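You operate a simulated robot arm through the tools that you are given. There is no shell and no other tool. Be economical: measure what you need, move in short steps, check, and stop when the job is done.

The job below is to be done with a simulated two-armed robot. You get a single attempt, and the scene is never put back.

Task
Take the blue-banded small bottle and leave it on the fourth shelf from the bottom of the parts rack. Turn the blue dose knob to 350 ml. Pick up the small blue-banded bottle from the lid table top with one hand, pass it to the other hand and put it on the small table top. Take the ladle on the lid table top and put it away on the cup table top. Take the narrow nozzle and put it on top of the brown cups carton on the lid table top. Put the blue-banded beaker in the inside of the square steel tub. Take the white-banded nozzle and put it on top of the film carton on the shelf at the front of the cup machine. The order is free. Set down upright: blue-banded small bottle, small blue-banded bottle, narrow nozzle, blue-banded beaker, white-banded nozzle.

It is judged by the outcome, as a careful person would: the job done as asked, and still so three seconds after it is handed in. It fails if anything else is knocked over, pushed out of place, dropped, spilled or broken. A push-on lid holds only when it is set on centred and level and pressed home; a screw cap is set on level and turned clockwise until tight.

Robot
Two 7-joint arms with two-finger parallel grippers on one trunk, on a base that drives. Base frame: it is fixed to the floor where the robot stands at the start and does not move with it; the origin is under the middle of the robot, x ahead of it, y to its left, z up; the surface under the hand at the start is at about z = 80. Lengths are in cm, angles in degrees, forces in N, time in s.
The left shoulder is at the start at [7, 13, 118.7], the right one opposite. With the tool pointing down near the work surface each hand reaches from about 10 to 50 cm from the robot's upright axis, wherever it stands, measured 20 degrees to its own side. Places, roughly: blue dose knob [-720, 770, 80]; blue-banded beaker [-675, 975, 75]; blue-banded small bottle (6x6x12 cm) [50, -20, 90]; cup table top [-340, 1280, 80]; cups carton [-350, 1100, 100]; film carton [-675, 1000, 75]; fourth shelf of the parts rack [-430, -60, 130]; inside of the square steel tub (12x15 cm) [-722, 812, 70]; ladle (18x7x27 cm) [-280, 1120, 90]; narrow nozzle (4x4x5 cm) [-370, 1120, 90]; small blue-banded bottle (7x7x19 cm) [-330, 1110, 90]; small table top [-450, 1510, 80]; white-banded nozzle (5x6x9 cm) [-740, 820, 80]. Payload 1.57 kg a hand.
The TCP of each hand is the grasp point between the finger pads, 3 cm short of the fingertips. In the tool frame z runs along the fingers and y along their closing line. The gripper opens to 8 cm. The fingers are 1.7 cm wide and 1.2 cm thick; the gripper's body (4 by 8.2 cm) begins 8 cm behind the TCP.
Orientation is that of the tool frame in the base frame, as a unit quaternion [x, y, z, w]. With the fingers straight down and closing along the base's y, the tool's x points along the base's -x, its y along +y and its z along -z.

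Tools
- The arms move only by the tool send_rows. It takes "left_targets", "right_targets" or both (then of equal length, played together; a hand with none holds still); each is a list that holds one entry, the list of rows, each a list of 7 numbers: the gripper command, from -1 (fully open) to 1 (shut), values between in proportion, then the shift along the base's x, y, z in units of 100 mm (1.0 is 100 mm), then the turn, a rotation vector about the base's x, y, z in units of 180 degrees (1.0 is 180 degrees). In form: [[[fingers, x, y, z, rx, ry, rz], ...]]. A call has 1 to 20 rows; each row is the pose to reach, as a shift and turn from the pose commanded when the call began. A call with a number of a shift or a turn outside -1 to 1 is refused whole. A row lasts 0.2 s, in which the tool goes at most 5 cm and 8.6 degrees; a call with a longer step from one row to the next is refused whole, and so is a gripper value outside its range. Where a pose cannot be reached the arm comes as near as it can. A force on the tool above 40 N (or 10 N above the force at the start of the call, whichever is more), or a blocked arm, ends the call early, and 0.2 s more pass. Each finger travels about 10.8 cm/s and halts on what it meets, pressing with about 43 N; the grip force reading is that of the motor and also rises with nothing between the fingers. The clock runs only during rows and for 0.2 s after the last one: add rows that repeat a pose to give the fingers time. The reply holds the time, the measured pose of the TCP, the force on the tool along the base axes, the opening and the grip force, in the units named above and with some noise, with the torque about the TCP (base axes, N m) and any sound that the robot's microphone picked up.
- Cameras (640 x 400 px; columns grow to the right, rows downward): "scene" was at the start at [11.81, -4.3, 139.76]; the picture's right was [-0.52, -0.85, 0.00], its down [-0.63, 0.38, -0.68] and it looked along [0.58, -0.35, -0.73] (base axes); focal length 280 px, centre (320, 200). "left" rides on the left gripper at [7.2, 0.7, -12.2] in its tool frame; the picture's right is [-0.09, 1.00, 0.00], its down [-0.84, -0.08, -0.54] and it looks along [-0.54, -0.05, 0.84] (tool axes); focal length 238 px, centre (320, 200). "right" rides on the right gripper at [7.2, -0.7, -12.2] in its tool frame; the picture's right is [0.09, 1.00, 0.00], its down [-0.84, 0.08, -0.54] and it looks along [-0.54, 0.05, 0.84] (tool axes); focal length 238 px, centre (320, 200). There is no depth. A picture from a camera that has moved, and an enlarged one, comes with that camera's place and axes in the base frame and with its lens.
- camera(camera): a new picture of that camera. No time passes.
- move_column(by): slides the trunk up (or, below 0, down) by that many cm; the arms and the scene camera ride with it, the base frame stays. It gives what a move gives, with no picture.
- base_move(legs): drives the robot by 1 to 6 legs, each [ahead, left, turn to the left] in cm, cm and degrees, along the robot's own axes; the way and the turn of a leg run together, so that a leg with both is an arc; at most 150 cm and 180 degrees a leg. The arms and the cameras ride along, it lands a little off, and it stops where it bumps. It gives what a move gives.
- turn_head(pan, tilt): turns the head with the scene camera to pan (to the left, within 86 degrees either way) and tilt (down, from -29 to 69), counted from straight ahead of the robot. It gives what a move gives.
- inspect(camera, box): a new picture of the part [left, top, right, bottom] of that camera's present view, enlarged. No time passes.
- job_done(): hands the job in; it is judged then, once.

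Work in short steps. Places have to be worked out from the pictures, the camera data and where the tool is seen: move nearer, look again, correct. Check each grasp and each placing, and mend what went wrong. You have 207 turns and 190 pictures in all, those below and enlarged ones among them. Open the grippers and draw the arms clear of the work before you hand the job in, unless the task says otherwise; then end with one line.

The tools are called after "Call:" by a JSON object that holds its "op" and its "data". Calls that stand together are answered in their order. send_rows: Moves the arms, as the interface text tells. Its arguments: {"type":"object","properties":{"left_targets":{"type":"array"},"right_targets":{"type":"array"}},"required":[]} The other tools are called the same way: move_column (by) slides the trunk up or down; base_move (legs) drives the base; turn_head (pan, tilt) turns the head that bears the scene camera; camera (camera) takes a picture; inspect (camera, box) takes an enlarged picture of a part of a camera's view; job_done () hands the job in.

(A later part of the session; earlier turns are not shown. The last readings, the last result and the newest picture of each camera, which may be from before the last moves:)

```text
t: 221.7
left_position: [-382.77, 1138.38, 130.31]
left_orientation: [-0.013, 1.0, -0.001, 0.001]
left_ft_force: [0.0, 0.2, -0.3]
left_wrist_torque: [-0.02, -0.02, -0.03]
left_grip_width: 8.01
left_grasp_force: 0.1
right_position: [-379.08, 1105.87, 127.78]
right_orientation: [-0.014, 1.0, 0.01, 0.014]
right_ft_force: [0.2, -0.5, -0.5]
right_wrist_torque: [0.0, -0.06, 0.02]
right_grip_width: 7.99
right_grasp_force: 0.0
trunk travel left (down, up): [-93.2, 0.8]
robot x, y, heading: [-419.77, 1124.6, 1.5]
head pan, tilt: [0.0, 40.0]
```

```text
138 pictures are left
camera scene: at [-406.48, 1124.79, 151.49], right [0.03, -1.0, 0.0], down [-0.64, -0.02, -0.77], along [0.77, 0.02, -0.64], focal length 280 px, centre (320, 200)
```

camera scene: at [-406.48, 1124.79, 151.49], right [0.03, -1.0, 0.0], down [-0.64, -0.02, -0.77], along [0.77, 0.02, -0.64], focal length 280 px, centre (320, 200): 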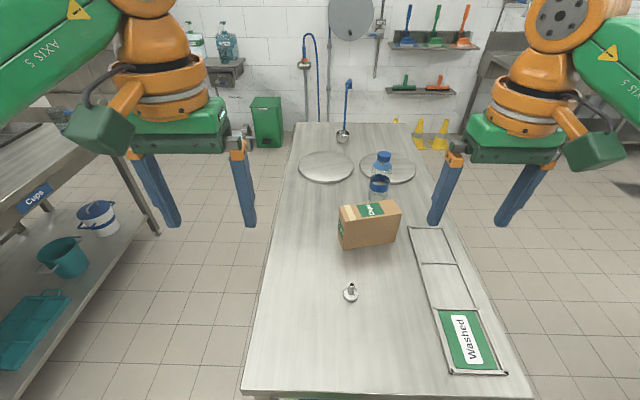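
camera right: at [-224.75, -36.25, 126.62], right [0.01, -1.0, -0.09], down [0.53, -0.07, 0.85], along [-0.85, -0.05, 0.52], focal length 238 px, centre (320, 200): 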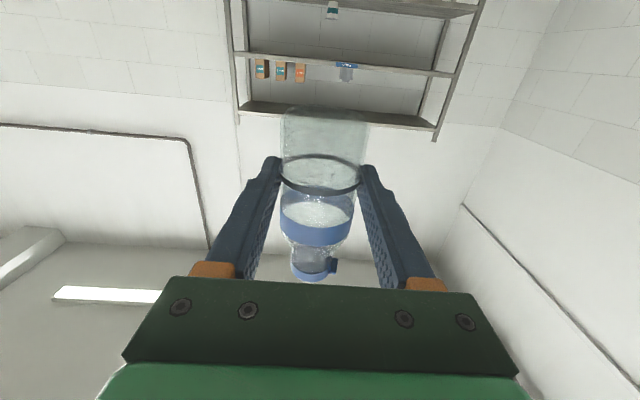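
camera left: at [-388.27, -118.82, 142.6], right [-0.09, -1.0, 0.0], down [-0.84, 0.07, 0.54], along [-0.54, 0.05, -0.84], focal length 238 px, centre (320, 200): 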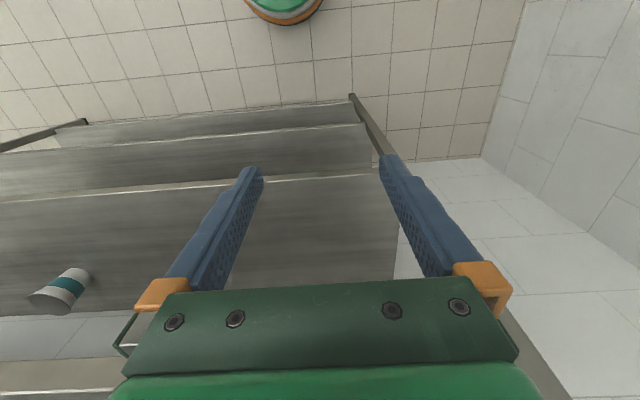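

From here the nozzle is at about [-363.6, 1117.2] and the carton top at z ≈ 96. Advance 10, lower trunk 11, and inspect the nozzle.

Call:
{"op": "inspect", "data": {"camera": "scene", "box": [310, 180, 430, 310]}}

Call:
{"op": "base_move", "data": {"legs": [[10, 0, -1.5]]}}

Call:
{"op": "move_column", "data": {"by": -11}}

Call:
{"op": "camera", "data": {"camera": "right"}}

```text
3.08 times, centred on (370, 245) of scene
camera zoom: at [-406.48, 1124.79, 151.49], right [0.03, -1.0, 0.0], down [-0.64, -0.02, -0.77], along [0.77, 0.02, -0.64], focal length 863 px, centre (166, 62)
```

zoom: 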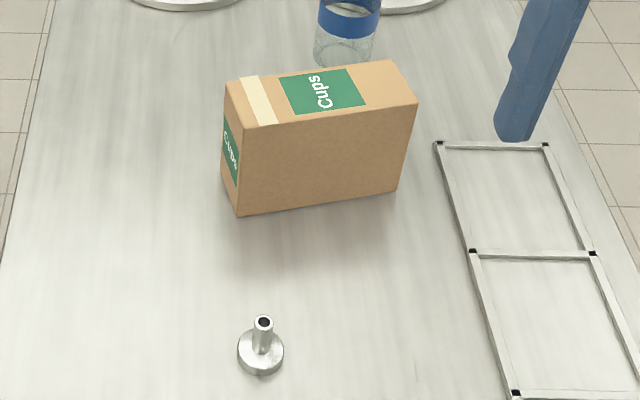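

```text
t: 222.8
left_position: [-373.07, 1137.39, 130.62]
left_orientation: [0.0, 1.0, -0.001, 0.005]
left_ft_force: [-0.5, -0.4, -1.5]
left_wrist_torque: [-0.01, -0.03, 0.01]
left_grip_width: 7.99
left_grasp_force: 0.1
right_position: [-370.42, 1104.97, 127.91]
right_orientation: [-0.001, 1.0, 0.009, 0.018]
right_ft_force: [-0.3, -0.3, 0.1]
right_wrist_torque: [0.01, -0.05, 0.0]
right_grip_width: 8.01
right_grasp_force: 0.1
trunk travel left (down, up): [-93.2, 0.8]
robot x, y, heading: [-409.63, 1124.77, -0.0]
head pan, tilt: [0.0, 40.0]
```

```text
t: 224.2
left_position: [-372.3, 1137.37, 119.29]
left_orientation: [-0.001, 1.0, -0.001, 0.0]
left_ft_force: [-0.3, -0.3, -0.4]
left_wrist_torque: [-0.01, 0.02, 0.02]
left_grip_width: 8.0
left_grasp_force: 0.1
right_position: [-369.55, 1104.98, 116.63]
right_orientation: [0.001, 1.0, 0.01, 0.014]
right_ft_force: [-0.1, 0.6, -0.2]
right_wrist_torque: [0.03, 0.03, -0.01]
right_grip_width: 8.0
right_grasp_force: 0.1
trunk travel left (down, up): [-82.2, 11.8]
robot x, y, heading: [-409.89, 1124.72, -0.1]
head pan, tilt: [0.0, 40.0]
```

```text
136 pictures are left
camera right: at [-377.15, 1103.82, 128.62], right [-0.09, 1.0, 0.02], down [0.82, 0.07, 0.57], along [0.56, 0.07, -0.82], focal length 238 px, centre (320, 200)
```

right: 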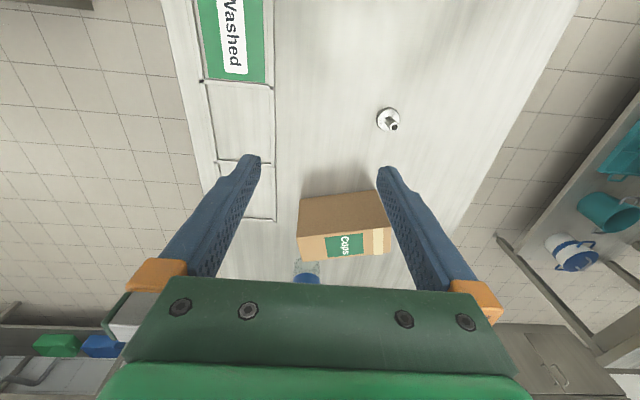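

The nozzle is a flanged tube near [-363.5, 1118]. Move the right hand above it (left out of the way), squaring up its slight tilt.

Call:
{"op": "send_rows", "data": {"left_targets": [[[-1, 0, 0.3, 0, 0, 0, 0], [-1, 0, 0.6, 0, 0, 0, 0], [-1, 0, 0.9, 0, 0, 0, 0], [-1, 0, 1.0, 0, 0, 0, 0], [-1, 0, 1.0, 0, 0, 0, 0]]], "right_targets": [[[-1, 0.15, 0.3, -0.25, -0.002, 0.002, 0], [-1, 0.3, 0.6, -0.5, -0.004, 0.005, 0], [-1, 0.4, 0.9, -0.75, -0.0064, 0.009, 0], [-1, 0.5, 1.0, -1.0, -0.0064, 0.009, 0], [-1, 0.5, 1.0, -1.0, -0.0064, 0.009, 0]]]}}

Call:
{"op": "camera", "data": {"camera": "right"}}

```text
t: 225.4
left_position: [-372.33, 1147.44, 119.25]
left_orientation: [-0.001, 1.0, 0.0, 0.001]
left_ft_force: [-0.7, 0.1, 0.6]
left_wrist_torque: [0.04, -0.01, 0.0]
left_grip_width: 8.02
left_grasp_force: 0.0
right_position: [-370.03, 1109.92, 106.21]
right_orientation: [0.0, 1.0, 0.001, 0.0]
right_ft_force: [-0.4, 0.6, 0.1]
right_wrist_torque: [-0.02, 0.0, -0.03]
right_grip_width: 7.96
right_grasp_force: 0.1
right hand out of reach, approached as far as the arm can: row 1, 2, 3, 4, 5
trunk travel left (down, up): [-82.2, 11.8]
robot x, y, heading: [-410.35, 1124.52, 0.0]
head pan, tilt: [0.0, 40.0]
```

```text
135 pictures are left
camera right: at [-377.36, 1109.04, 118.48], right [-0.09, 1.0, 0.0], down [0.84, 0.08, 0.54], along [0.54, 0.05, -0.84], focal length 238 px, centre (320, 200)
```

right: 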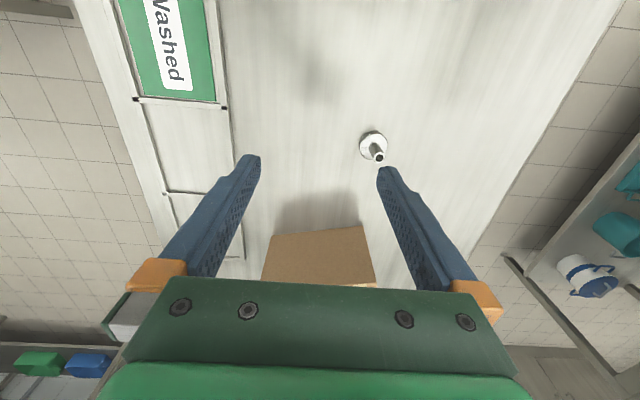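

The hand sits best further to its own side; nozzle measured at [-364.4, 1119.1]. Shift the robot 9 cm left and 1 ahead.

Call:
{"op": "base_move", "data": {"legs": [[1, 9.2, 0]]}}

Call:
{"op": "send_rows", "data": {"right_targets": [[[-1, 0.15, 0, -0.2, 0, 0, 0], [-1, 0.3, 0, -0.4, 0, 0, 0], [-1, 0.45, 0, -0.6, 0, 0, 0], [-1, 0.45, 0, -0.8, 0, 0, 0], [-1, 0.45, 0, -0.8, 0, 0, 0]]]}}

Call:
{"op": "camera", "data": {"camera": "right"}}

```text
t: 226.6
left_position: [-371.38, 1156.32, 119.45]
left_orientation: [-0.001, 1.0, 0.002, 0.001]
left_ft_force: [0.4, -0.6, 0.3]
left_wrist_torque: [0.04, -0.03, -0.01]
left_grip_width: 8.01
left_grasp_force: 0.1
right_position: [-369.05, 1118.76, 106.22]
right_orientation: [0.0, 1.0, 0.002, 0.0]
right_ft_force: [-0.7, 0.0, -0.7]
right_wrist_torque: [0.01, -0.02, 0.0]
right_grip_width: 8.0
right_grasp_force: 0.1
trunk travel left (down, up): [-82.2, 11.8]
robot x, y, heading: [-408.96, 1134.05, -0.0]
head pan, tilt: [0.0, 40.0]
```

```text
t: 227.8
left_position: [-371.39, 1156.69, 119.29]
left_orientation: [-0.001, 1.0, 0.0, 0.001]
left_ft_force: [-0.8, 0.1, -0.2]
left_wrist_torque: [0.03, -0.01, -0.01]
left_grip_width: 7.99
left_grasp_force: 0.1
right_position: [-367.55, 1116.98, 99.66]
right_orientation: [0.0, 1.0, 0.001, 0.001]
right_ft_force: [0.5, -0.2, 0.5]
right_wrist_torque: [-0.01, 0.0, 0.03]
right_grip_width: 7.97
right_grasp_force: 0.1
right hand out of reach, approached as far as the arm can: row 1, 2, 3, 4, 5
trunk travel left (down, up): [-82.2, 11.8]
robot x, y, heading: [-408.71, 1133.66, 0.0]
head pan, tilt: [0.0, 40.0]
```

```text
134 pictures are left
camera right: at [-374.96, 1115.97, 111.88], right [-0.09, 1.0, 0.0], down [0.84, 0.08, 0.54], along [0.54, 0.05, -0.84], focal length 238 px, centre (320, 200)
```

right: 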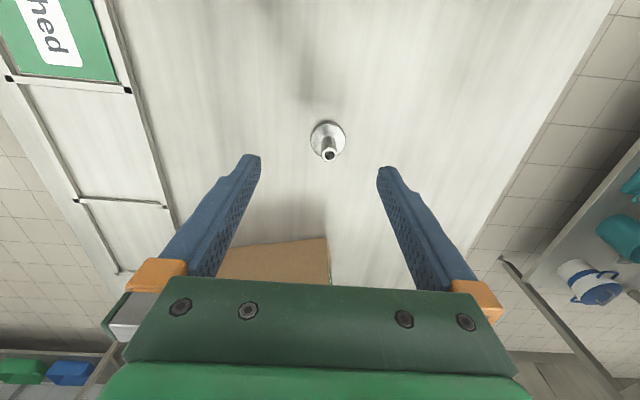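

Still limited at this height. Going lower should open reach; move down 8 cm toward the nozzle.

Call:
{"op": "send_rows", "data": {"right_targets": [[[-1, 0, 0, -0.25, 0, 0, 0], [-1, 0.1, 0.1, -0.5, 0, 0, 0], [-1, 0.2, 0.2, -0.8, 0, 0, 0], [-1, 0.32, 0.21, -0.8, 0, 0, 0], [-1, 0.32, 0.21, -0.8, 0, 0, 0]]]}}

Call:
{"op": "camera", "data": {"camera": "right"}}

```text
t: 229.0
left_position: [-371.24, 1156.82, 119.3]
left_orientation: [-0.001, 1.0, -0.002, 0.001]
left_ft_force: [-0.9, -1.0, -0.5]
left_wrist_torque: [-0.02, 0.0, 0.0]
left_grip_width: 8.0
left_grasp_force: 0.2
right_position: [-369.17, 1115.78, 94.34]
right_orientation: [0.001, 1.0, 0.001, 0.0]
right_ft_force: [-0.1, -0.7, -0.4]
right_wrist_torque: [-0.05, -0.01, 0.02]
right_grip_width: 8.01
right_grasp_force: 0.0
right hand out of reach, approached as far as the arm can: row 1, 2, 3, 4, 5
trunk travel left (down, up): [-82.2, 11.8]
robot x, y, heading: [-408.52, 1134.1, 0.2]
head pan, tilt: [0.0, 40.0]
```

```text
133 pictures are left
camera right: at [-376.51, 1114.87, 106.51], right [-0.09, 1.0, 0.0], down [0.84, 0.08, 0.54], along [0.54, 0.05, -0.84], focal length 238 px, centre (320, 200)
```

right: 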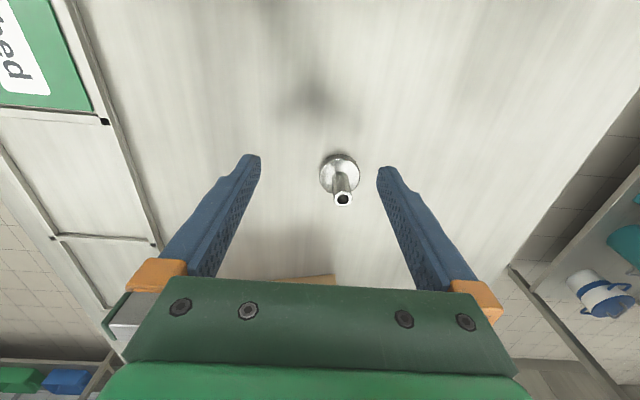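

Reach shrinks as the hand goes down, so the trunk should be lower. Raise the hand 5, lower the trunk 12, then extend.

Call:
{"op": "send_rows", "data": {"right_targets": [[[-1, 0, 0, 0.25, 0, 0, 0], [-1, 0, 0, 0.5, 0, 0, 0]]]}}

Call:
{"op": "move_column", "data": {"by": -12}}

Call:
{"op": "send_rows", "data": {"right_targets": [[[-1, 0.2, 0.15, 0.1, 0, 0, 0], [-1, 0.45, 0.32, 0.1, 0, 0, 0], [-1, 0.45, 0.32, 0.1, 0, 0, 0]]]}}

Call:
{"op": "camera", "data": {"camera": "right"}}

```text
t: 229.6
left_position: [-371.31, 1156.88, 119.29]
left_orientation: [0.0, 1.0, 0.0, 0.0]
left_ft_force: [0.0, -0.2, -0.6]
left_wrist_torque: [0.04, -0.01, 0.01]
left_grip_width: 8.01
left_grasp_force: 0.1
right_position: [-369.48, 1115.82, 99.38]
right_orientation: [0.0, 1.0, 0.0, -0.001]
right_ft_force: [-0.2, 0.1, -0.2]
right_wrist_torque: [0.01, 0.0, -0.02]
right_grip_width: 8.0
right_grasp_force: 0.0
trunk travel left (down, up): [-82.2, 11.8]
robot x, y, heading: [-408.95, 1134.18, 0.0]
head pan, tilt: [0.0, 40.0]
```

```text
t: 230.9
left_position: [-371.5, 1156.79, 107.7]
left_orientation: [0.0, 1.0, -0.001, 0.003]
left_ft_force: [0.4, -0.5, 0.0]
left_wrist_torque: [0.02, 0.02, 0.0]
left_grip_width: 8.01
left_grasp_force: 0.1
right_position: [-369.56, 1115.78, 87.93]
right_orientation: [0.001, 1.0, 0.0, 0.003]
right_ft_force: [-9.3, 0.8, 11.8]
right_wrist_torque: [-0.45, 0.35, -0.32]
right_grip_width: 8.0
right_grasp_force: 0.1
trunk travel left (down, up): [-70.5, 23.5]
robot x, y, heading: [-408.74, 1133.83, 0.2]
head pan, tilt: [0.0, 40.0]
stopped: the force on the tool passed its limit at 43 N (the readings are from after the stop); the commanded pose is now the measured one
```

```text
t: 231.7
left_position: [-371.3, 1156.8, 107.64]
left_orientation: [0.0, 1.0, -0.001, 0.001]
left_ft_force: [-0.3, -0.9, -0.5]
left_wrist_torque: [-0.01, 0.01, 0.02]
left_grip_width: 8.0
left_grasp_force: 0.1
right_position: [-367.4, 1117.1, 89.31]
right_orientation: [0.0, 1.0, 0.001, 0.003]
right_ft_force: [-0.8, -0.3, 0.8]
right_wrist_torque: [0.0, 0.0, -0.01]
right_grip_width: 8.01
right_grasp_force: 0.2
right hand out of reach, approached as far as the arm can: row 2, 3
trunk travel left (down, up): [-70.5, 23.5]
robot x, y, heading: [-408.81, 1133.78, -0.1]
head pan, tilt: [0.0, 40.0]
```

```text
132 pictures are left
camera right: at [-374.78, 1116.26, 101.45], right [-0.09, 1.0, 0.0], down [0.83, 0.08, 0.55], along [0.55, 0.05, -0.84], focal length 238 px, centre (320, 200)
```

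right: 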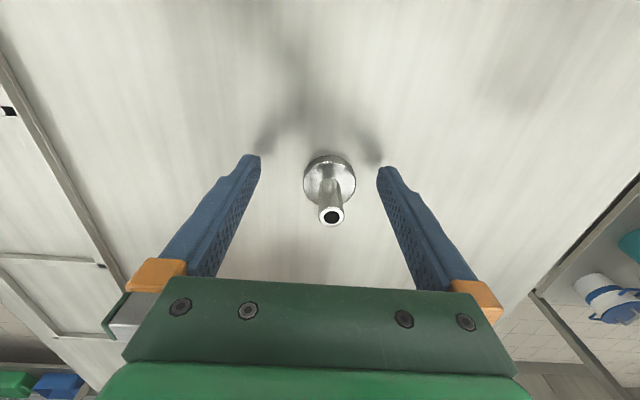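

The contact and finger shadows show the table top is at z ≈ 85, so the nozzle is at [-366.2, 1117.8], z 85–90. A small base nudge brings the fingers onto it.

Call:
{"op": "base_move", "data": {"legs": [[1.4, 0.7, 0]]}}

Call:
{"op": "camera", "data": {"camera": "right"}}

```text
t: 232.7
left_position: [-369.88, 1157.46, 107.49]
left_orientation: [0.0, 1.0, -0.001, 0.0]
left_ft_force: [0.1, 0.1, 1.4]
left_wrist_torque: [-0.03, 0.02, -0.01]
left_grip_width: 8.0
left_grasp_force: 0.1
right_position: [-366.11, 1117.79, 89.35]
right_orientation: [0.001, 1.0, -0.001, 0.004]
right_ft_force: [0.1, 0.7, 0.0]
right_wrist_torque: [-0.02, 0.01, 0.0]
right_grip_width: 8.01
right_grasp_force: 0.1
trunk travel left (down, up): [-70.5, 23.5]
robot x, y, heading: [-407.12, 1134.47, -0.1]
head pan, tilt: [0.0, 40.0]
stopped in leg 1: the robot was blocked; the commanded pose is now the measured one
```

```text
131 pictures are left
camera right: at [-373.49, 1116.9, 101.44], right [-0.09, 1.0, 0.0], down [0.83, 0.08, 0.55], along [0.55, 0.05, -0.84], focal length 238 px, centre (320, 200)
```

right: 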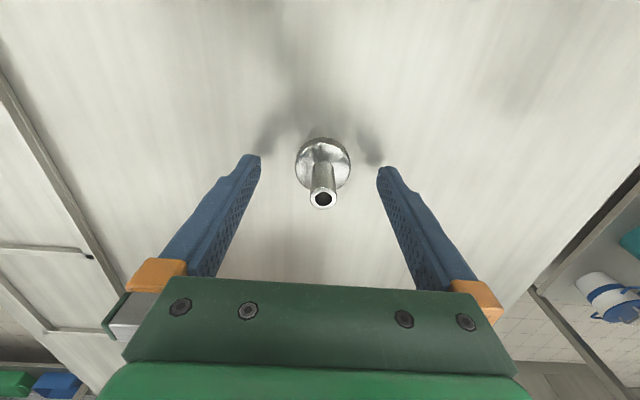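

The nozzle is centred between the fingers. Closing.

Call:
{"op": "send_rows", "data": {"right_targets": [[[-0.5, 0, 0, -0.03, 0, 0, 0], [0, 0, 0, -0.03, 0, 0, 0], [0.4, 0, 0, -0.03, 0, 0, 0], [0.8, 0, 0, -0.03, 0, 0, 0], [1, 0, 0, -0.03, 0, 0, 0], [1, 0, 0, -0.03, 0, 0, 0]]]}}

Call:
{"op": "camera", "data": {"camera": "right"}}

```text
t: 234.1
left_position: [-370.1, 1157.38, 107.55]
left_orientation: [0.001, 1.0, 0.0, 0.001]
left_ft_force: [0.5, 0.3, 0.4]
left_wrist_torque: [0.0, 0.01, -0.01]
left_grip_width: 8.02
left_grasp_force: 0.0
right_position: [-366.24, 1117.72, 89.04]
right_orientation: [0.0, 1.0, 0.001, 0.004]
right_ft_force: [1.2, -0.3, 1.6]
right_wrist_torque: [0.02, -0.08, -0.02]
right_grip_width: 3.73
right_grasp_force: 43.1
trunk travel left (down, up): [-70.5, 23.5]
robot x, y, heading: [-407.79, 1134.51, 0.1]
head pan, tilt: [0.0, 40.0]
```

```text
130 pictures are left
camera right: at [-373.64, 1116.85, 101.19], right [-0.09, 1.0, 0.0], down [0.83, 0.07, 0.55], along [0.55, 0.05, -0.84], focal length 238 px, centre (320, 200)
```

right: 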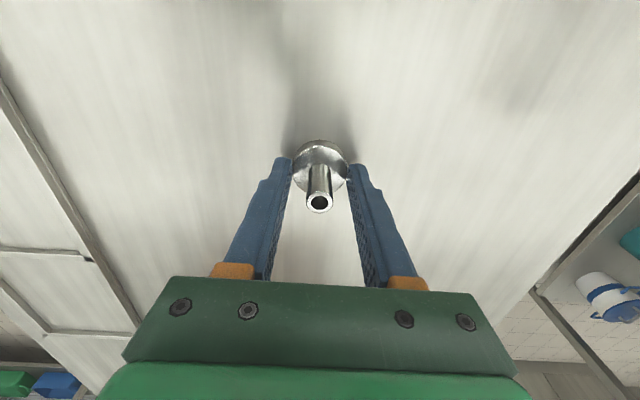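

It gripped only the flange rim at the tips; I'd rather hold the tube. Open, raise 1.3 cm, close on the tube.

Call:
{"op": "send_rows", "data": {"right_targets": [[[-0.2, 0, 0, 0, 0, 0, 0], [-0.5, 0, 0, 0, 0, 0, 0], [-0.5, 0, 0, 0.07, 0, 0, 0], [-0.5, 0, 0, 0.13, 0, 0, 0], [0, 0, 0, 0.13, 0, 0, 0], [0.4, 0, 0, 0.13, 0, 0, 0], [0.8, 0, 0, 0.13, 0, 0, 0], [1, 0, 0, 0.13, 0, 0, 0], [1, 0, 0, 0.13, 0, 0, 0]]]}}

Call:
{"op": "camera", "data": {"camera": "right"}}

```text
t: 236.1
left_position: [-369.98, 1157.4, 107.62]
left_orientation: [0.0, 1.0, -0.001, 0.001]
left_ft_force: [0.1, 0.1, 0.5]
left_wrist_torque: [0.01, 0.02, -0.02]
left_grip_width: 8.0
left_grasp_force: 0.0
right_position: [-366.29, 1117.69, 90.32]
right_orientation: [0.001, 1.0, 0.001, 0.005]
right_ft_force: [0.1, 0.2, 0.7]
right_wrist_torque: [0.01, 0.01, -0.02]
right_grip_width: 1.5
right_grasp_force: 30.8
trunk travel left (down, up): [-70.5, 23.5]
robot x, y, heading: [-407.68, 1134.92, -0.1]
head pan, tilt: [0.0, 40.0]
```

```text
129 pictures are left
camera right: at [-373.56, 1116.84, 102.47], right [-0.09, 1.0, 0.0], down [0.83, 0.07, 0.55], along [0.55, 0.05, -0.84], focal length 238 px, centre (320, 200)
```

right: 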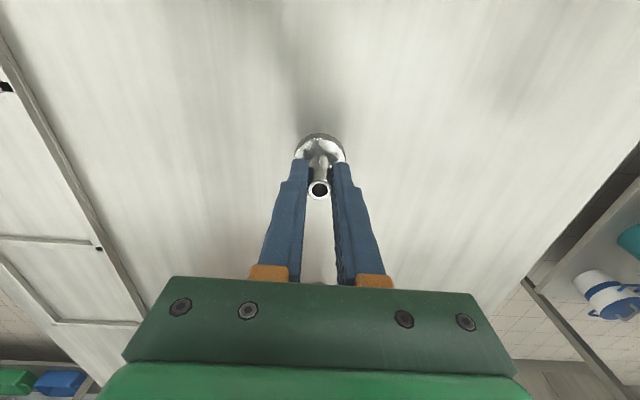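

Tube held (1.5 cm). Lift with the trunk by 22 and check the nozzle.

Call:
{"op": "move_column", "data": {"by": 22}}

Call:
{"op": "camera", "data": {"camera": "right"}}

```text
t: 238.4
left_position: [-370.0, 1157.31, 129.7]
left_orientation: [0.0, 1.0, -0.001, 0.001]
left_ft_force: [-0.6, 0.1, -0.1]
left_wrist_torque: [0.01, -0.01, 0.0]
left_grip_width: 7.99
left_grasp_force: 0.0
right_position: [-366.11, 1117.76, 112.32]
right_orientation: [0.001, 1.0, 0.001, 0.004]
right_ft_force: [0.6, 0.4, -0.5]
right_wrist_torque: [-0.01, 0.03, -0.01]
right_grip_width: 1.44
right_grasp_force: 30.8
trunk travel left (down, up): [-92.5, 1.5]
robot x, y, heading: [-407.82, 1134.74, -0.2]
head pan, tilt: [0.0, 40.0]
```

```text
128 pictures are left
camera right: at [-373.53, 1116.83, 124.45], right [-0.09, 1.0, 0.0], down [0.83, 0.07, 0.55], along [0.55, 0.05, -0.84], focal length 238 px, centre (320, 200)
```

right: 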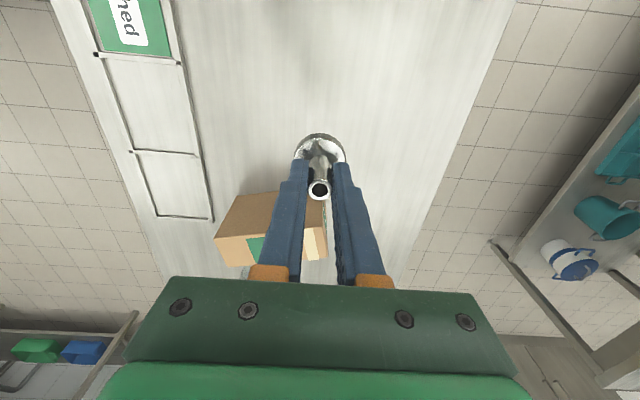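

Nozzle lifted securely. Drive back and around to the front side of the table, turning to heading 90.

Call:
{"op": "base_move", "data": {"legs": [[-11, 0, 0], [0, -76, 0], [0, 0, 90]]}}

Call:
{"op": "base_move", "data": {"legs": [[0, -57, 0]]}}

Call:
{"op": "turn_head", "data": {"pan": 0, "tilt": 50}}

Call:
{"op": "camera", "data": {"camera": "scene"}}

Call:
{"op": "camera", "data": {"camera": "right"}}

```text
t: 247.1
left_position: [-441.68, 1096.2, 129.66]
left_orientation: [0.71, -0.705, -0.001, -0.001]
left_ft_force: [0.8, -0.8, -0.6]
left_wrist_torque: [0.0, 0.02, -0.02]
left_grip_width: 8.02
left_grasp_force: 0.2
right_position: [-402.17, 1100.44, 112.25]
right_orientation: [0.709, -0.705, -0.003, -0.002]
right_ft_force: [0.4, 0.7, -1.3]
right_wrist_torque: [0.01, -0.01, 0.02]
right_grip_width: 1.45
right_grasp_force: 30.9
trunk travel left (down, up): [-92.5, 1.5]
robot x, y, heading: [-418.24, 1058.75, 90.5]
head pan, tilt: [0.0, 40.0]
```

```text
t: 250.3
left_position: [-384.98, 1096.74, 129.51]
left_orientation: [-0.703, 0.711, 0.0, 0.002]
left_ft_force: [-0.1, -0.7, 0.1]
left_wrist_torque: [-0.01, 0.0, 0.01]
left_grip_width: 8.01
left_grasp_force: 0.0
right_position: [-345.26, 1100.09, 112.39]
right_orientation: [-0.703, 0.711, 0.003, 0.002]
right_ft_force: [0.0, 0.3, -0.8]
right_wrist_torque: [-0.02, 0.0, 0.05]
right_grip_width: 1.48
right_grasp_force: 30.7
trunk travel left (down, up): [-92.5, 1.5]
robot x, y, heading: [-362.48, 1058.7, 89.4]
head pan, tilt: [0.0, 40.0]
```

```text
t: 251.1
left_position: [-384.93, 1096.58, 129.57]
left_orientation: [-0.703, 0.711, 0.0, 0.001]
left_ft_force: [0.1, -0.1, 0.0]
left_wrist_torque: [-0.01, 0.0, 0.01]
left_grip_width: 8.03
left_grasp_force: 0.0
right_position: [-345.11, 1099.99, 112.19]
right_orientation: [-0.703, 0.712, 0.002, 0.002]
right_ft_force: [0.0, 0.0, -1.3]
right_wrist_torque: [-0.01, 0.01, -0.02]
right_grip_width: 1.46
right_grasp_force: 30.4
trunk travel left (down, up): [-92.5, 1.5]
robot x, y, heading: [-362.18, 1058.45, 89.3]
head pan, tilt: [0.0, 50.0]
```

```text
127 pictures are left
camera scene: at [-362.28, 1071.33, 149.41], right [1.0, -0.01, 0.0], down [-0.01, -0.77, -0.64], along [0.01, 0.64, -0.77], focal length 280 px, centre (320, 200)
```

scene: 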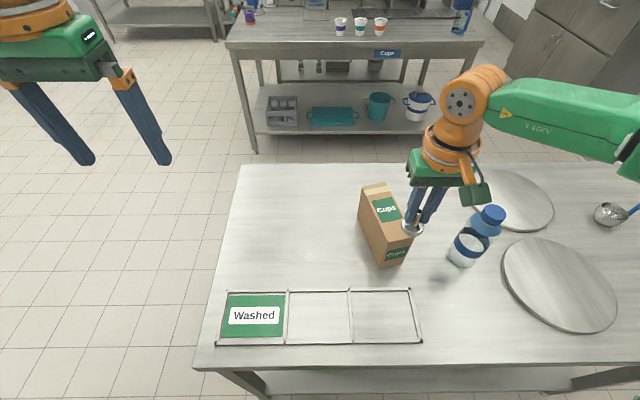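

```text
126 pictures are left
camera right: at [-344.68, 1092.57, 124.46], right [-1.0, -0.08, 0.0], down [-0.07, 0.83, 0.55], along [-0.04, 0.55, -0.84], focal length 238 px, centre (320, 200)
```

right: 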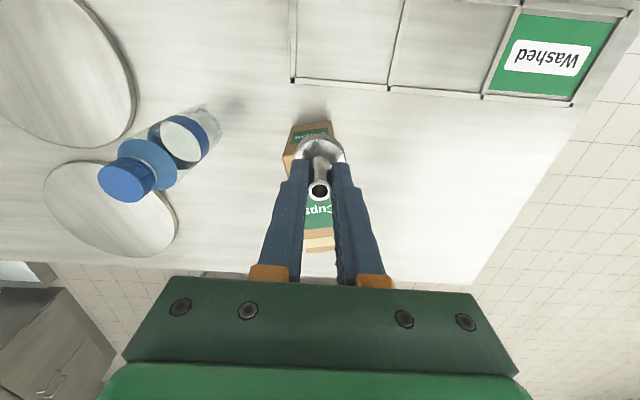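

Call:
{"op": "inspect", "data": {"camera": "scene", "box": [330, 160, 490, 280]}}

```text
3.33 times, centred on (410, 220) of scene
camera zoom: at [-362.28, 1071.33, 149.41], right [1.0, -0.01, 0.0], down [-0.01, -0.77, -0.64], along [0.01, 0.64, -0.77], focal length 935 px, centre (20, 133)
```

zoom: 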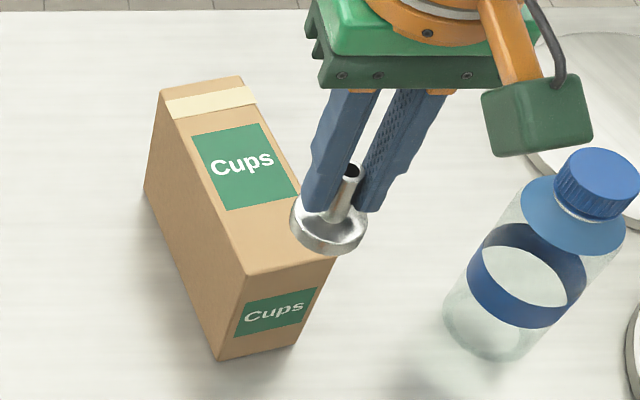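

Carton top corners computed; its near part centre is about [-344.9, 1107.5], top z = 97. Drive 7 ahead and lower the trunk 8.

Call:
{"op": "base_move", "data": {"legs": [[7, 0, 0.6]]}}

Call:
{"op": "move_column", "data": {"by": -8}}

Call:
{"op": "camera", "data": {"camera": "right"}}

Call:
{"op": "inspect", "data": {"camera": "scene", "box": [330, 180, 490, 300]}}

```text
t: 252.1
left_position: [-384.94, 1100.18, 129.78]
left_orientation: [-0.705, 0.709, 0.0, 0.002]
left_ft_force: [0.6, 0.7, 0.0]
left_wrist_torque: [0.01, 0.01, 0.03]
left_grip_width: 8.0
left_grasp_force: 0.0
right_position: [-345.25, 1103.86, 112.38]
right_orientation: [-0.705, 0.709, 0.003, 0.002]
right_ft_force: [-0.1, 0.3, -1.1]
right_wrist_torque: [0.03, 0.03, 0.02]
right_grip_width: 1.49
right_grasp_force: 31.0
trunk travel left (down, up): [-92.5, 1.5]
robot x, y, heading: [-362.38, 1062.89, 89.8]
head pan, tilt: [0.0, 50.0]
stopped in leg 1: the robot was blocked; the commanded pose is now the measured one
```

```text
t: 253.2
left_position: [-385.05, 1100.33, 121.6]
left_orientation: [-0.705, 0.709, 0.0, 0.001]
left_ft_force: [-0.1, -0.6, 1.5]
left_wrist_torque: [0.04, -0.01, -0.01]
left_grip_width: 7.99
left_grasp_force: 0.1
right_position: [-345.34, 1103.97, 104.4]
right_orientation: [-0.705, 0.709, 0.003, 0.002]
right_ft_force: [-0.9, 0.1, 0.0]
right_wrist_torque: [0.02, 0.0, -0.02]
right_grip_width: 1.47
right_grasp_force: 31.1
trunk travel left (down, up): [-84.5, 9.5]
robot x, y, heading: [-362.32, 1062.82, 89.7]
head pan, tilt: [0.0, 50.0]
```

```text
124 pictures are left
camera right: at [-344.78, 1096.46, 116.48], right [-1.0, -0.09, 0.0], down [-0.07, 0.83, 0.55], along [-0.05, 0.55, -0.84], focal length 238 px, centre (320, 200)
```

right: 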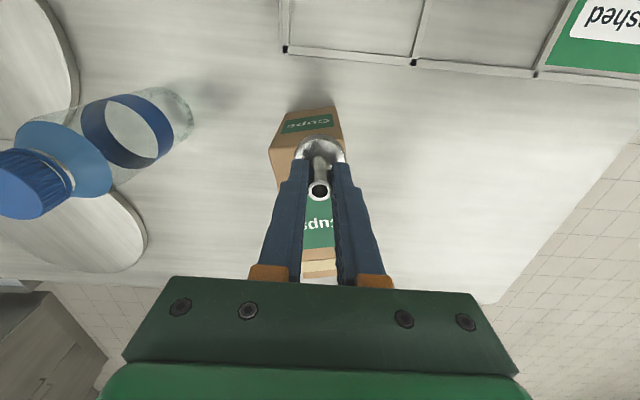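

```text
3.33 times, centred on (410, 240) of scene
camera zoom: at [-362.23, 1075.08, 141.41], right [1.0, -0.01, 0.0], down [0.0, -0.77, -0.64], along [0.0, 0.64, -0.77], focal length 935 px, centre (20, 67)
```

zoom: 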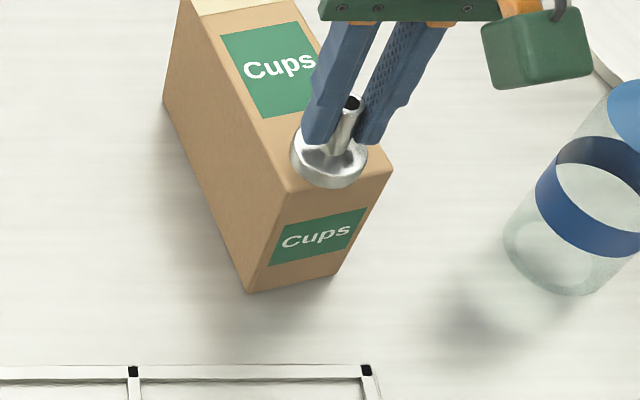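

Blocked by the table 2.5 cm short, so I extend the arm the remaining 3.5 cm.

Call:
{"op": "send_rows", "data": {"right_targets": [[[1, 0.02, 0.12, 0.02, 0, 0, 0], [1, 0.04, 0.24, 0.02, 0, 0, 0], [1, 0.05, 0.35, 0.02, 0, 0, 0], [1, 0.05, 0.35, 0.02, 0, 0, 0]]]}}

```text
t: 254.2
left_position: [-384.94, 1100.41, 121.6]
left_orientation: [-0.705, 0.709, 0.0, 0.002]
left_ft_force: [-0.4, 0.0, 0.0]
left_wrist_torque: [-0.02, -0.01, -0.01]
left_grip_width: 8.02
left_grasp_force: 0.1
right_position: [-343.59, 1105.37, 104.86]
right_orientation: [-0.705, 0.709, 0.004, 0.002]
right_ft_force: [-0.2, -0.3, 0.0]
right_wrist_torque: [0.01, -0.02, 0.02]
right_grip_width: 1.47
right_grasp_force: 30.0
right hand out of reach, approached as far as the arm can: row 1, 2, 3, 4
trunk travel left (down, up): [-84.5, 9.5]
robot x, y, heading: [-362.49, 1062.65, 89.8]
head pan, tilt: [0.0, 50.0]
```

A little more reach is needed: raise the hand 7, lower the trunk 7, and extend again.

Call:
{"op": "send_rows", "data": {"right_targets": [[[1, 0, 0, 0.35, 0, 0, 0], [1, 0, 0, 0.75, 0, 0, 0], [1, 0, 0, 0.75, 0, 0, 0]]]}}

Call:
{"op": "move_column", "data": {"by": -7}}

Call:
{"op": "send_rows", "data": {"right_targets": [[[1, -0.06, 0.1, 0, 0, 0, 0], [1, -0.12, 0.22, 0, 0, 0, 0], [1, -0.12, 0.22, 0, 0, 0, 0]]]}}

Call:
{"op": "inspect", "data": {"camera": "scene", "box": [330, 180, 490, 300]}}

```text
t: 255.1
left_position: [-385.03, 1100.33, 121.69]
left_orientation: [-0.706, 0.709, -0.001, 0.001]
left_ft_force: [-0.2, 0.6, -0.2]
left_wrist_torque: [0.0, -0.01, 0.0]
left_grip_width: 7.99
left_grasp_force: 0.0
right_position: [-343.44, 1104.94, 112.22]
right_orientation: [-0.705, 0.709, 0.005, 0.002]
right_ft_force: [0.2, 0.6, -1.6]
right_wrist_torque: [-0.01, 0.02, -0.02]
right_grip_width: 1.48
right_grasp_force: 30.6
right hand out of reach, approached as far as the arm can: row 2, 3
trunk travel left (down, up): [-84.5, 9.5]
robot x, y, heading: [-362.13, 1062.5, 89.5]
head pan, tilt: [0.0, 50.0]
```

```text
t: 256.1
left_position: [-384.99, 1100.38, 114.6]
left_orientation: [-0.706, 0.708, 0.0, 0.001]
left_ft_force: [0.1, 1.0, 0.0]
left_wrist_torque: [0.02, -0.01, 0.0]
left_grip_width: 7.99
left_grasp_force: 0.0
right_position: [-343.36, 1104.91, 105.25]
right_orientation: [-0.705, 0.709, 0.005, 0.002]
right_ft_force: [0.0, 0.0, -1.0]
right_wrist_torque: [0.0, -0.02, -0.02]
right_grip_width: 1.48
right_grasp_force: 30.1
trunk travel left (down, up): [-77.5, 16.5]
robot x, y, heading: [-362.25, 1062.63, 90.0]
head pan, tilt: [0.0, 50.0]
```

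```text
t: 256.9
left_position: [-385.05, 1100.41, 114.63]
left_orientation: [-0.705, 0.709, 0.0, 0.001]
left_ft_force: [0.3, -0.3, 0.1]
left_wrist_torque: [0.01, 0.0, 0.02]
left_grip_width: 8.0
left_grasp_force: 0.1
right_position: [-343.3, 1104.89, 105.27]
right_orientation: [-0.706, 0.708, 0.005, 0.002]
right_ft_force: [0.2, 0.3, -1.5]
right_wrist_torque: [-0.02, 0.01, 0.04]
right_grip_width: 1.48
right_grasp_force: 30.7
right hand out of reach, approached as far as the arm can: row 1, 2, 3
trunk travel left (down, up): [-77.5, 16.5]
robot x, y, heading: [-362.53, 1062.6, 89.7]
head pan, tilt: [0.0, 50.0]
```

```text
3.33 times, centred on (410, 240) of scene
camera zoom: at [-362.23, 1075.18, 134.4], right [1.0, -0.01, 0.0], down [0.0, -0.77, -0.64], along [0.0, 0.64, -0.77], focal length 935 px, centre (20, 67)
```

zoom: 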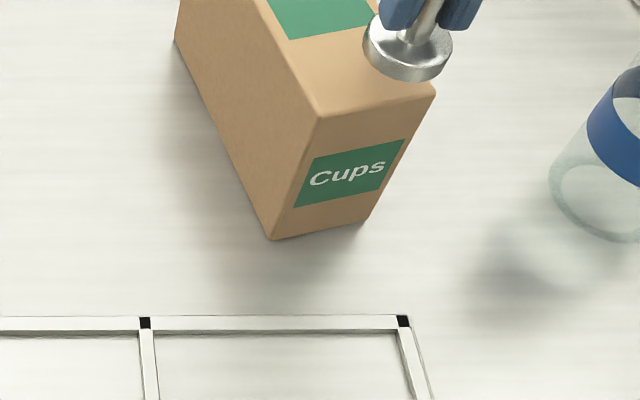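

The reach sphere is the limit; turning the base 20° left pushes the right shoulder forward. Raise 2, turn 20° left, then slide right.

Call:
{"op": "move_column", "data": {"by": 3}}

Call:
{"op": "base_move", "data": {"legs": [[-1.5, 0, 0], [0, 0, 20]]}}

Call:
{"op": "camera", "data": {"camera": "scene"}}

```text
t: 257.7
left_position: [-384.93, 1100.32, 117.72]
left_orientation: [-0.705, 0.709, 0.0, 0.001]
left_ft_force: [1.1, 1.2, 0.0]
left_wrist_torque: [-0.01, 0.02, 0.0]
left_grip_width: 8.0
left_grasp_force: 0.2
right_position: [-343.31, 1104.84, 108.32]
right_orientation: [-0.705, 0.709, 0.005, 0.002]
right_ft_force: [0.3, 0.1, -1.6]
right_wrist_torque: [-0.02, -0.02, 0.03]
right_grip_width: 1.48
right_grasp_force: 31.3
trunk travel left (down, up): [-80.5, 13.5]
robot x, y, heading: [-362.64, 1062.77, 89.9]
head pan, tilt: [0.0, 50.0]
```

```text
t: 259.5
left_position: [-396.54, 1088.85, 117.7]
left_orientation: [0.818, -0.576, -0.001, 0.0]
left_ft_force: [0.4, 0.4, 0.0]
left_wrist_torque: [-0.01, 0.02, -0.01]
left_grip_width: 8.01
left_grasp_force: 0.0
right_position: [-358.83, 1107.46, 108.15]
right_orientation: [0.818, -0.575, -0.004, -0.002]
right_ft_force: [-0.1, 1.7, -0.6]
right_wrist_torque: [0.02, -0.01, 0.0]
right_grip_width: 1.48
right_grasp_force: 30.9
trunk travel left (down, up): [-80.5, 13.5]
robot x, y, heading: [-362.53, 1060.93, 109.8]
head pan, tilt: [0.0, 50.0]
```

```text
121 pictures are left
camera scene: at [-366.51, 1072.99, 137.4], right [0.94, 0.34, 0.0], down [0.26, -0.72, -0.64], along [-0.22, 0.6, -0.77], focal length 280 px, centre (320, 200)
```

scene: 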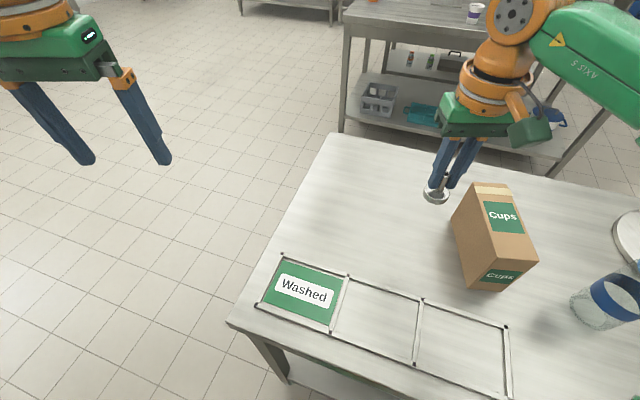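

Call:
{"op": "base_move", "data": {"legs": [[-4, -13.4, 0]]}}

Call:
{"op": "camera", "data": {"camera": "scene"}}

Call:
{"op": "camera", "data": {"camera": "right"}}

```text
t: 260.9
left_position: [-382.88, 1089.5, 117.45]
left_orientation: [0.818, -0.575, 0.001, -0.002]
left_ft_force: [-0.4, 0.9, 0.5]
left_wrist_torque: [0.05, -0.02, -0.01]
left_grip_width: 7.99
left_grasp_force: 0.1
right_position: [-345.26, 1108.09, 108.14]
right_orientation: [0.818, -0.575, -0.004, -0.003]
right_ft_force: [-0.9, 1.0, -1.7]
right_wrist_torque: [0.02, -0.02, -0.01]
right_grip_width: 1.51
right_grasp_force: 31.0
trunk travel left (down, up): [-80.5, 13.5]
robot x, y, heading: [-348.21, 1062.29, 110.1]
head pan, tilt: [0.0, 50.0]
```

```text
120 pictures are left
camera scene: at [-353.02, 1073.68, 137.39], right [0.94, 0.34, 0.0], down [0.26, -0.72, -0.64], along [-0.22, 0.6, -0.77], focal length 280 px, centre (320, 200)
```

scene: 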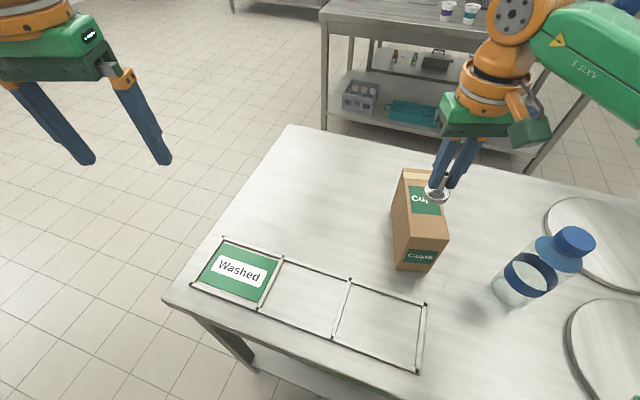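

```text
119 pictures are left
camera right: at [-342.32, 1101.23, 120.36], right [-0.91, -0.42, 0.0], down [-0.35, 0.76, 0.55], along [-0.23, 0.5, -0.83], focal length 238 px, centre (320, 200)
```

right: 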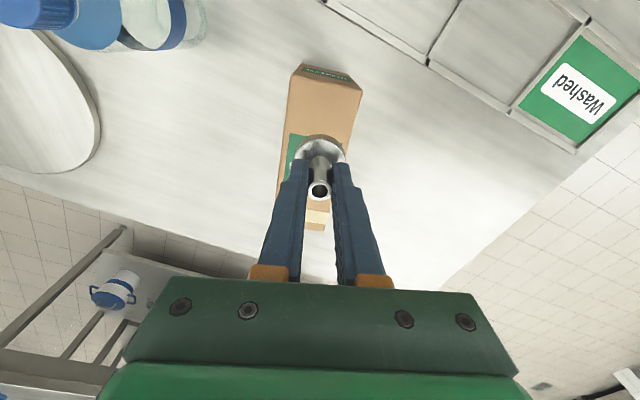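

The nozzle is over the carton's centre line. Lower the trunk 5, then feel down by small steps.

Call:
{"op": "move_column", "data": {"by": -5}}

Call:
{"op": "send_rows", "data": {"right_targets": [[[1, 0, 0, -0.02, 0, 0, 0], [1, 0, 0, -0.05, 0, 0, 0], [1, 0, 0, -0.08, 0, 0, 0], [1, 0, 0, -0.08, 0, 0, 0]]]}}

Call:
{"op": "inspect", "data": {"camera": "scene", "box": [360, 150, 500, 260]}}

```text
t: 261.8
left_position: [-382.58, 1089.62, 112.69]
left_orientation: [0.818, -0.575, 0.0, -0.001]
left_ft_force: [-0.8, -1.0, -0.4]
left_wrist_torque: [-0.02, -0.01, 0.01]
left_grip_width: 8.03
left_grasp_force: 0.0
right_position: [-345.07, 1108.13, 103.25]
right_orientation: [0.818, -0.575, -0.006, -0.001]
right_ft_force: [-0.5, -1.0, -1.2]
right_wrist_torque: [-0.02, -0.02, -0.02]
right_grip_width: 1.48
right_grasp_force: 30.9
trunk travel left (down, up): [-75.5, 18.5]
robot x, y, heading: [-348.34, 1062.17, 109.7]
head pan, tilt: [0.0, 50.0]
```

```text
t: 262.8
left_position: [-382.66, 1089.28, 112.77]
left_orientation: [0.818, -0.575, 0.0, -0.002]
left_ft_force: [0.1, -0.3, 0.6]
left_wrist_torque: [-0.01, 0.0, 0.02]
left_grip_width: 7.98
left_grasp_force: 0.0
right_position: [-345.04, 1107.88, 102.74]
right_orientation: [0.818, -0.575, -0.008, -0.003]
right_ft_force: [-0.4, 6.6, 23.4]
right_wrist_torque: [0.29, -0.04, 0.01]
right_grip_width: 1.48
right_grasp_force: 31.0
trunk travel left (down, up): [-75.5, 18.5]
robot x, y, heading: [-348.46, 1061.61, 109.7]
head pan, tilt: [0.0, 50.0]
```

```text
3.64 times, centred on (430, 205) of scene
camera zoom: at [-352.67, 1073.42, 132.45], right [0.94, 0.34, 0.0], down [0.26, -0.72, -0.64], along [-0.22, 0.61, -0.76], focal length 1020 px, centre (-80, 182)
```

zoom: 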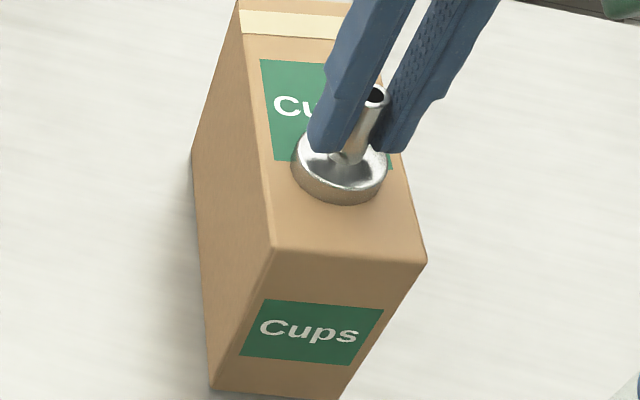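

Contact made, nozzle centred on the carton. Relieve and open, then rise.

Call:
{"op": "send_rows", "data": {"right_targets": [[[1, 0, 0, 0.04, 0, 0, 0], [0.55, 0, 0, 0.05, 0, 0, 0], [0.4, 0, 0, 0.05, 0, 0, 0], [0.1, 0, 0, 0.05, 0, 0, 0], [-0.2, 0, 0, 0.05, 0, 0, 0], [-0.2, 0, 0, 0.3, 0, 0, 0], [-0.2, 0, 0, 0.7, 0, 0, 0], [-0.2, 0, 0, 1.0, 0, 0, 0]]]}}

Call:
{"op": "inspect", "data": {"camera": "scene", "box": [340, 120, 540, 270]}}

```text
t: 264.6
left_position: [-382.58, 1089.37, 112.64]
left_orientation: [0.818, -0.575, -0.001, -0.001]
left_ft_force: [0.4, -0.5, -0.4]
left_wrist_torque: [0.03, 0.02, 0.02]
left_grip_width: 7.98
left_grasp_force: 0.1
right_position: [-342.66, 1105.91, 110.7]
right_orientation: [0.818, -0.575, -0.006, -0.002]
right_ft_force: [0.3, -0.2, 0.0]
right_wrist_torque: [0.0, 0.02, -0.02]
right_grip_width: 4.82
right_grasp_force: 0.1
right hand out of reach, approached as far as the arm can: row 6, 7, 8
trunk travel left (down, up): [-75.5, 18.5]
robot x, y, heading: [-348.13, 1061.99, 109.8]
head pan, tilt: [0.0, 50.0]
```

```text
2.67 times, centred on (440, 195) of scene
camera zoom: at [-352.63, 1073.56, 132.41], right [0.94, 0.34, 0.0], down [0.26, -0.72, -0.64], along [-0.22, 0.61, -0.77], focal length 748 px, centre (0, 213)
```

zoom: 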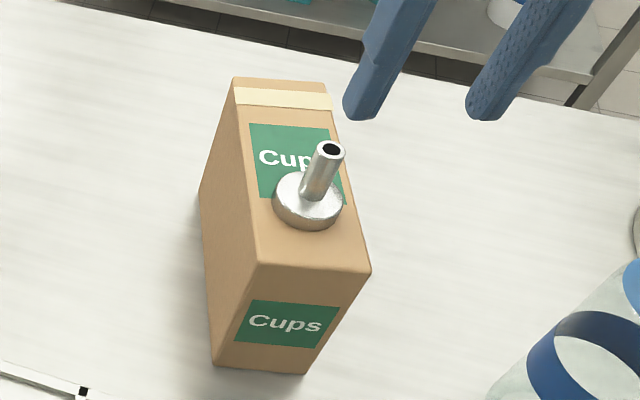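

The nozzle stands upright on the carton. Next the bottle: raise the trunk, turn back to heading 90 and centre so the bottle is before the right arm.

Call:
{"op": "move_column", "data": {"by": 10}}

Call:
{"op": "base_move", "data": {"legs": [[-2, 0, 0], [0, 0, -20], [0, -8, 0]]}}

Call:
{"op": "camera", "data": {"camera": "scene"}}

Call:
{"op": "inspect", "data": {"camera": "scene", "box": [320, 130, 520, 330]}}

```text
t: 265.9
left_position: [-382.62, 1089.46, 122.72]
left_orientation: [0.818, -0.575, 0.0, -0.001]
left_ft_force: [0.6, 0.6, -0.6]
left_wrist_torque: [-0.02, -0.03, -0.01]
left_grip_width: 7.99
left_grasp_force: 0.1
right_position: [-342.72, 1106.11, 120.59]
right_orientation: [0.818, -0.575, -0.005, -0.002]
right_ft_force: [0.0, -0.2, 0.0]
right_wrist_torque: [0.01, 0.02, -0.01]
right_grip_width: 4.8
right_grasp_force: 0.1
trunk travel left (down, up): [-85.5, 8.5]
robot x, y, heading: [-348.55, 1061.84, 109.9]
head pan, tilt: [0.0, 50.0]
```

```text
t: 268.4
left_position: [-363.26, 1097.69, 122.56]
left_orientation: [-0.706, 0.708, -0.003, 0.004]
left_ft_force: [-0.2, 0.9, -0.4]
left_wrist_torque: [-0.04, -0.1, 0.02]
left_grip_width: 8.01
left_grasp_force: 0.2
right_position: [-320.05, 1099.71, 120.81]
right_orientation: [-0.706, 0.709, 0.004, 0.006]
right_ft_force: [-0.5, -0.2, 0.1]
right_wrist_torque: [-0.01, -0.09, -0.01]
right_grip_width: 4.81
right_grasp_force: 0.1
trunk travel left (down, up): [-85.5, 8.5]
robot x, y, heading: [-339.8, 1060.02, 89.8]
head pan, tilt: [0.0, 50.0]
```

```text
116 pictures are left
camera scene: at [-340.6, 1072.53, 142.4], right [1.0, 0.0, 0.01], down [0.0, -0.77, -0.64], along [0.01, 0.64, -0.77], focal length 280 px, centre (320, 200)
```

scene: 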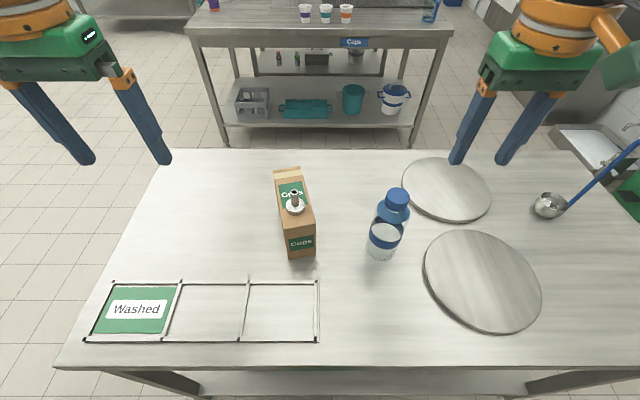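

```text
2.00 times, centred on (420, 230) of scene
camera zoom: at [-340.6, 1072.53, 142.4], right [1.0, 0.0, 0.01], down [0.0, -0.77, -0.64], along [0.01, 0.64, -0.77], focal length 561 px, centre (120, 140)
```

zoom: 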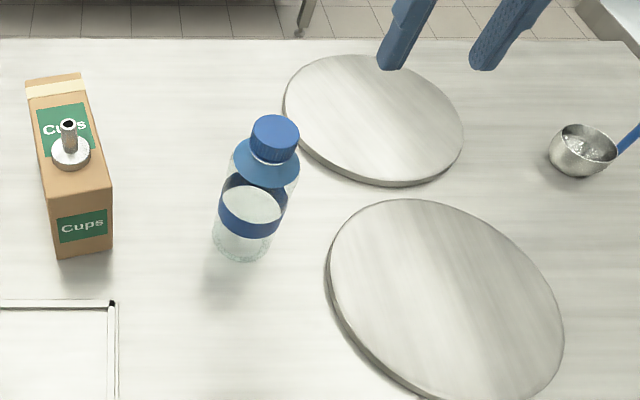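

The bottle is at about [-325.9, 1105.4], body 7 cm wide, cap 4.4 cm. Plan: right hand grips the body with a 55° tilt, then the left hand takes it by the cap. Back off 12, lower the trunk 7, and tilt the right hand.

Call:
{"op": "base_move", "data": {"legs": [[-13, 0, 0]]}}

Call:
{"op": "move_column", "data": {"by": -7}}

Call:
{"op": "send_rows", "data": {"right_targets": [[[-1, -0.08, 0.08, -0.1, 0.0437, 0, 0], [-1, -0.16, 0.16, -0.2, 0.0873, 0, 0], [-1, -0.24, 0.24, -0.3, 0.131, 0, 0], [-1, -0.32, 0.32, -0.5, 0.1746, 0, 0], [-1, -0.4, 0.4, -0.7, 0.2183, 0, 0], [-1, -0.5, 0.5, -0.85, 0.2619, 0, 0], [-1, -0.59, 0.6, -1.0, 0.3056, 0, 0], [-1, -0.59, 0.6, -1.0, 0.3056, 0, 0]]]}}

```text
t: 269.7
left_position: [-362.58, 1085.22, 122.52]
left_orientation: [-0.707, 0.707, -0.002, 0.0]
left_ft_force: [-0.5, -0.2, 0.2]
left_wrist_torque: [-0.02, -0.04, 0.02]
left_grip_width: 7.97
left_grasp_force: 0.1
right_position: [-319.49, 1087.21, 120.59]
right_orientation: [-0.706, 0.708, 0.004, 0.003]
right_ft_force: [0.2, 0.2, -0.5]
right_wrist_torque: [-0.03, -0.02, -0.01]
right_grip_width: 4.79
right_grasp_force: 0.1
trunk travel left (down, up): [-85.5, 8.5]
robot x, y, heading: [-340.0, 1047.12, 90.1]
head pan, tilt: [0.0, 50.0]
```

```text
t: 270.8
left_position: [-362.44, 1084.83, 115.56]
left_orientation: [-0.707, 0.707, 0.0, 0.001]
left_ft_force: [-0.3, -0.5, -0.9]
left_wrist_torque: [-0.02, 0.0, 0.03]
left_grip_width: 8.0
left_grasp_force: 0.0
right_position: [-319.4, 1086.84, 113.62]
right_orientation: [-0.706, 0.708, 0.006, 0.004]
right_ft_force: [0.0, 0.6, 0.7]
right_wrist_torque: [0.03, -0.02, 0.0]
right_grip_width: 4.83
right_grasp_force: 0.0
trunk travel left (down, up): [-78.5, 15.5]
robot x, y, heading: [-339.98, 1047.34, 89.8]
head pan, tilt: [0.0, 50.0]
```

```text
t: 272.6
left_position: [-362.5, 1084.68, 115.69]
left_orientation: [0.708, -0.706, 0.0, -0.002]
left_ft_force: [-0.3, 0.2, 0.1]
left_wrist_torque: [0.01, 0.03, 0.03]
left_grip_width: 8.03
left_grasp_force: 0.0
right_position: [-325.23, 1092.74, 103.44]
right_orientation: [0.626, -0.624, -0.333, -0.328]
right_ft_force: [-1.2, -0.5, 0.2]
right_wrist_torque: [0.02, 0.01, 0.01]
right_grip_width: 7.98
right_grasp_force: 0.1
trunk travel left (down, up): [-78.5, 15.5]
robot x, y, heading: [-339.67, 1047.18, 89.9]
head pan, tilt: [0.0, 50.0]
```

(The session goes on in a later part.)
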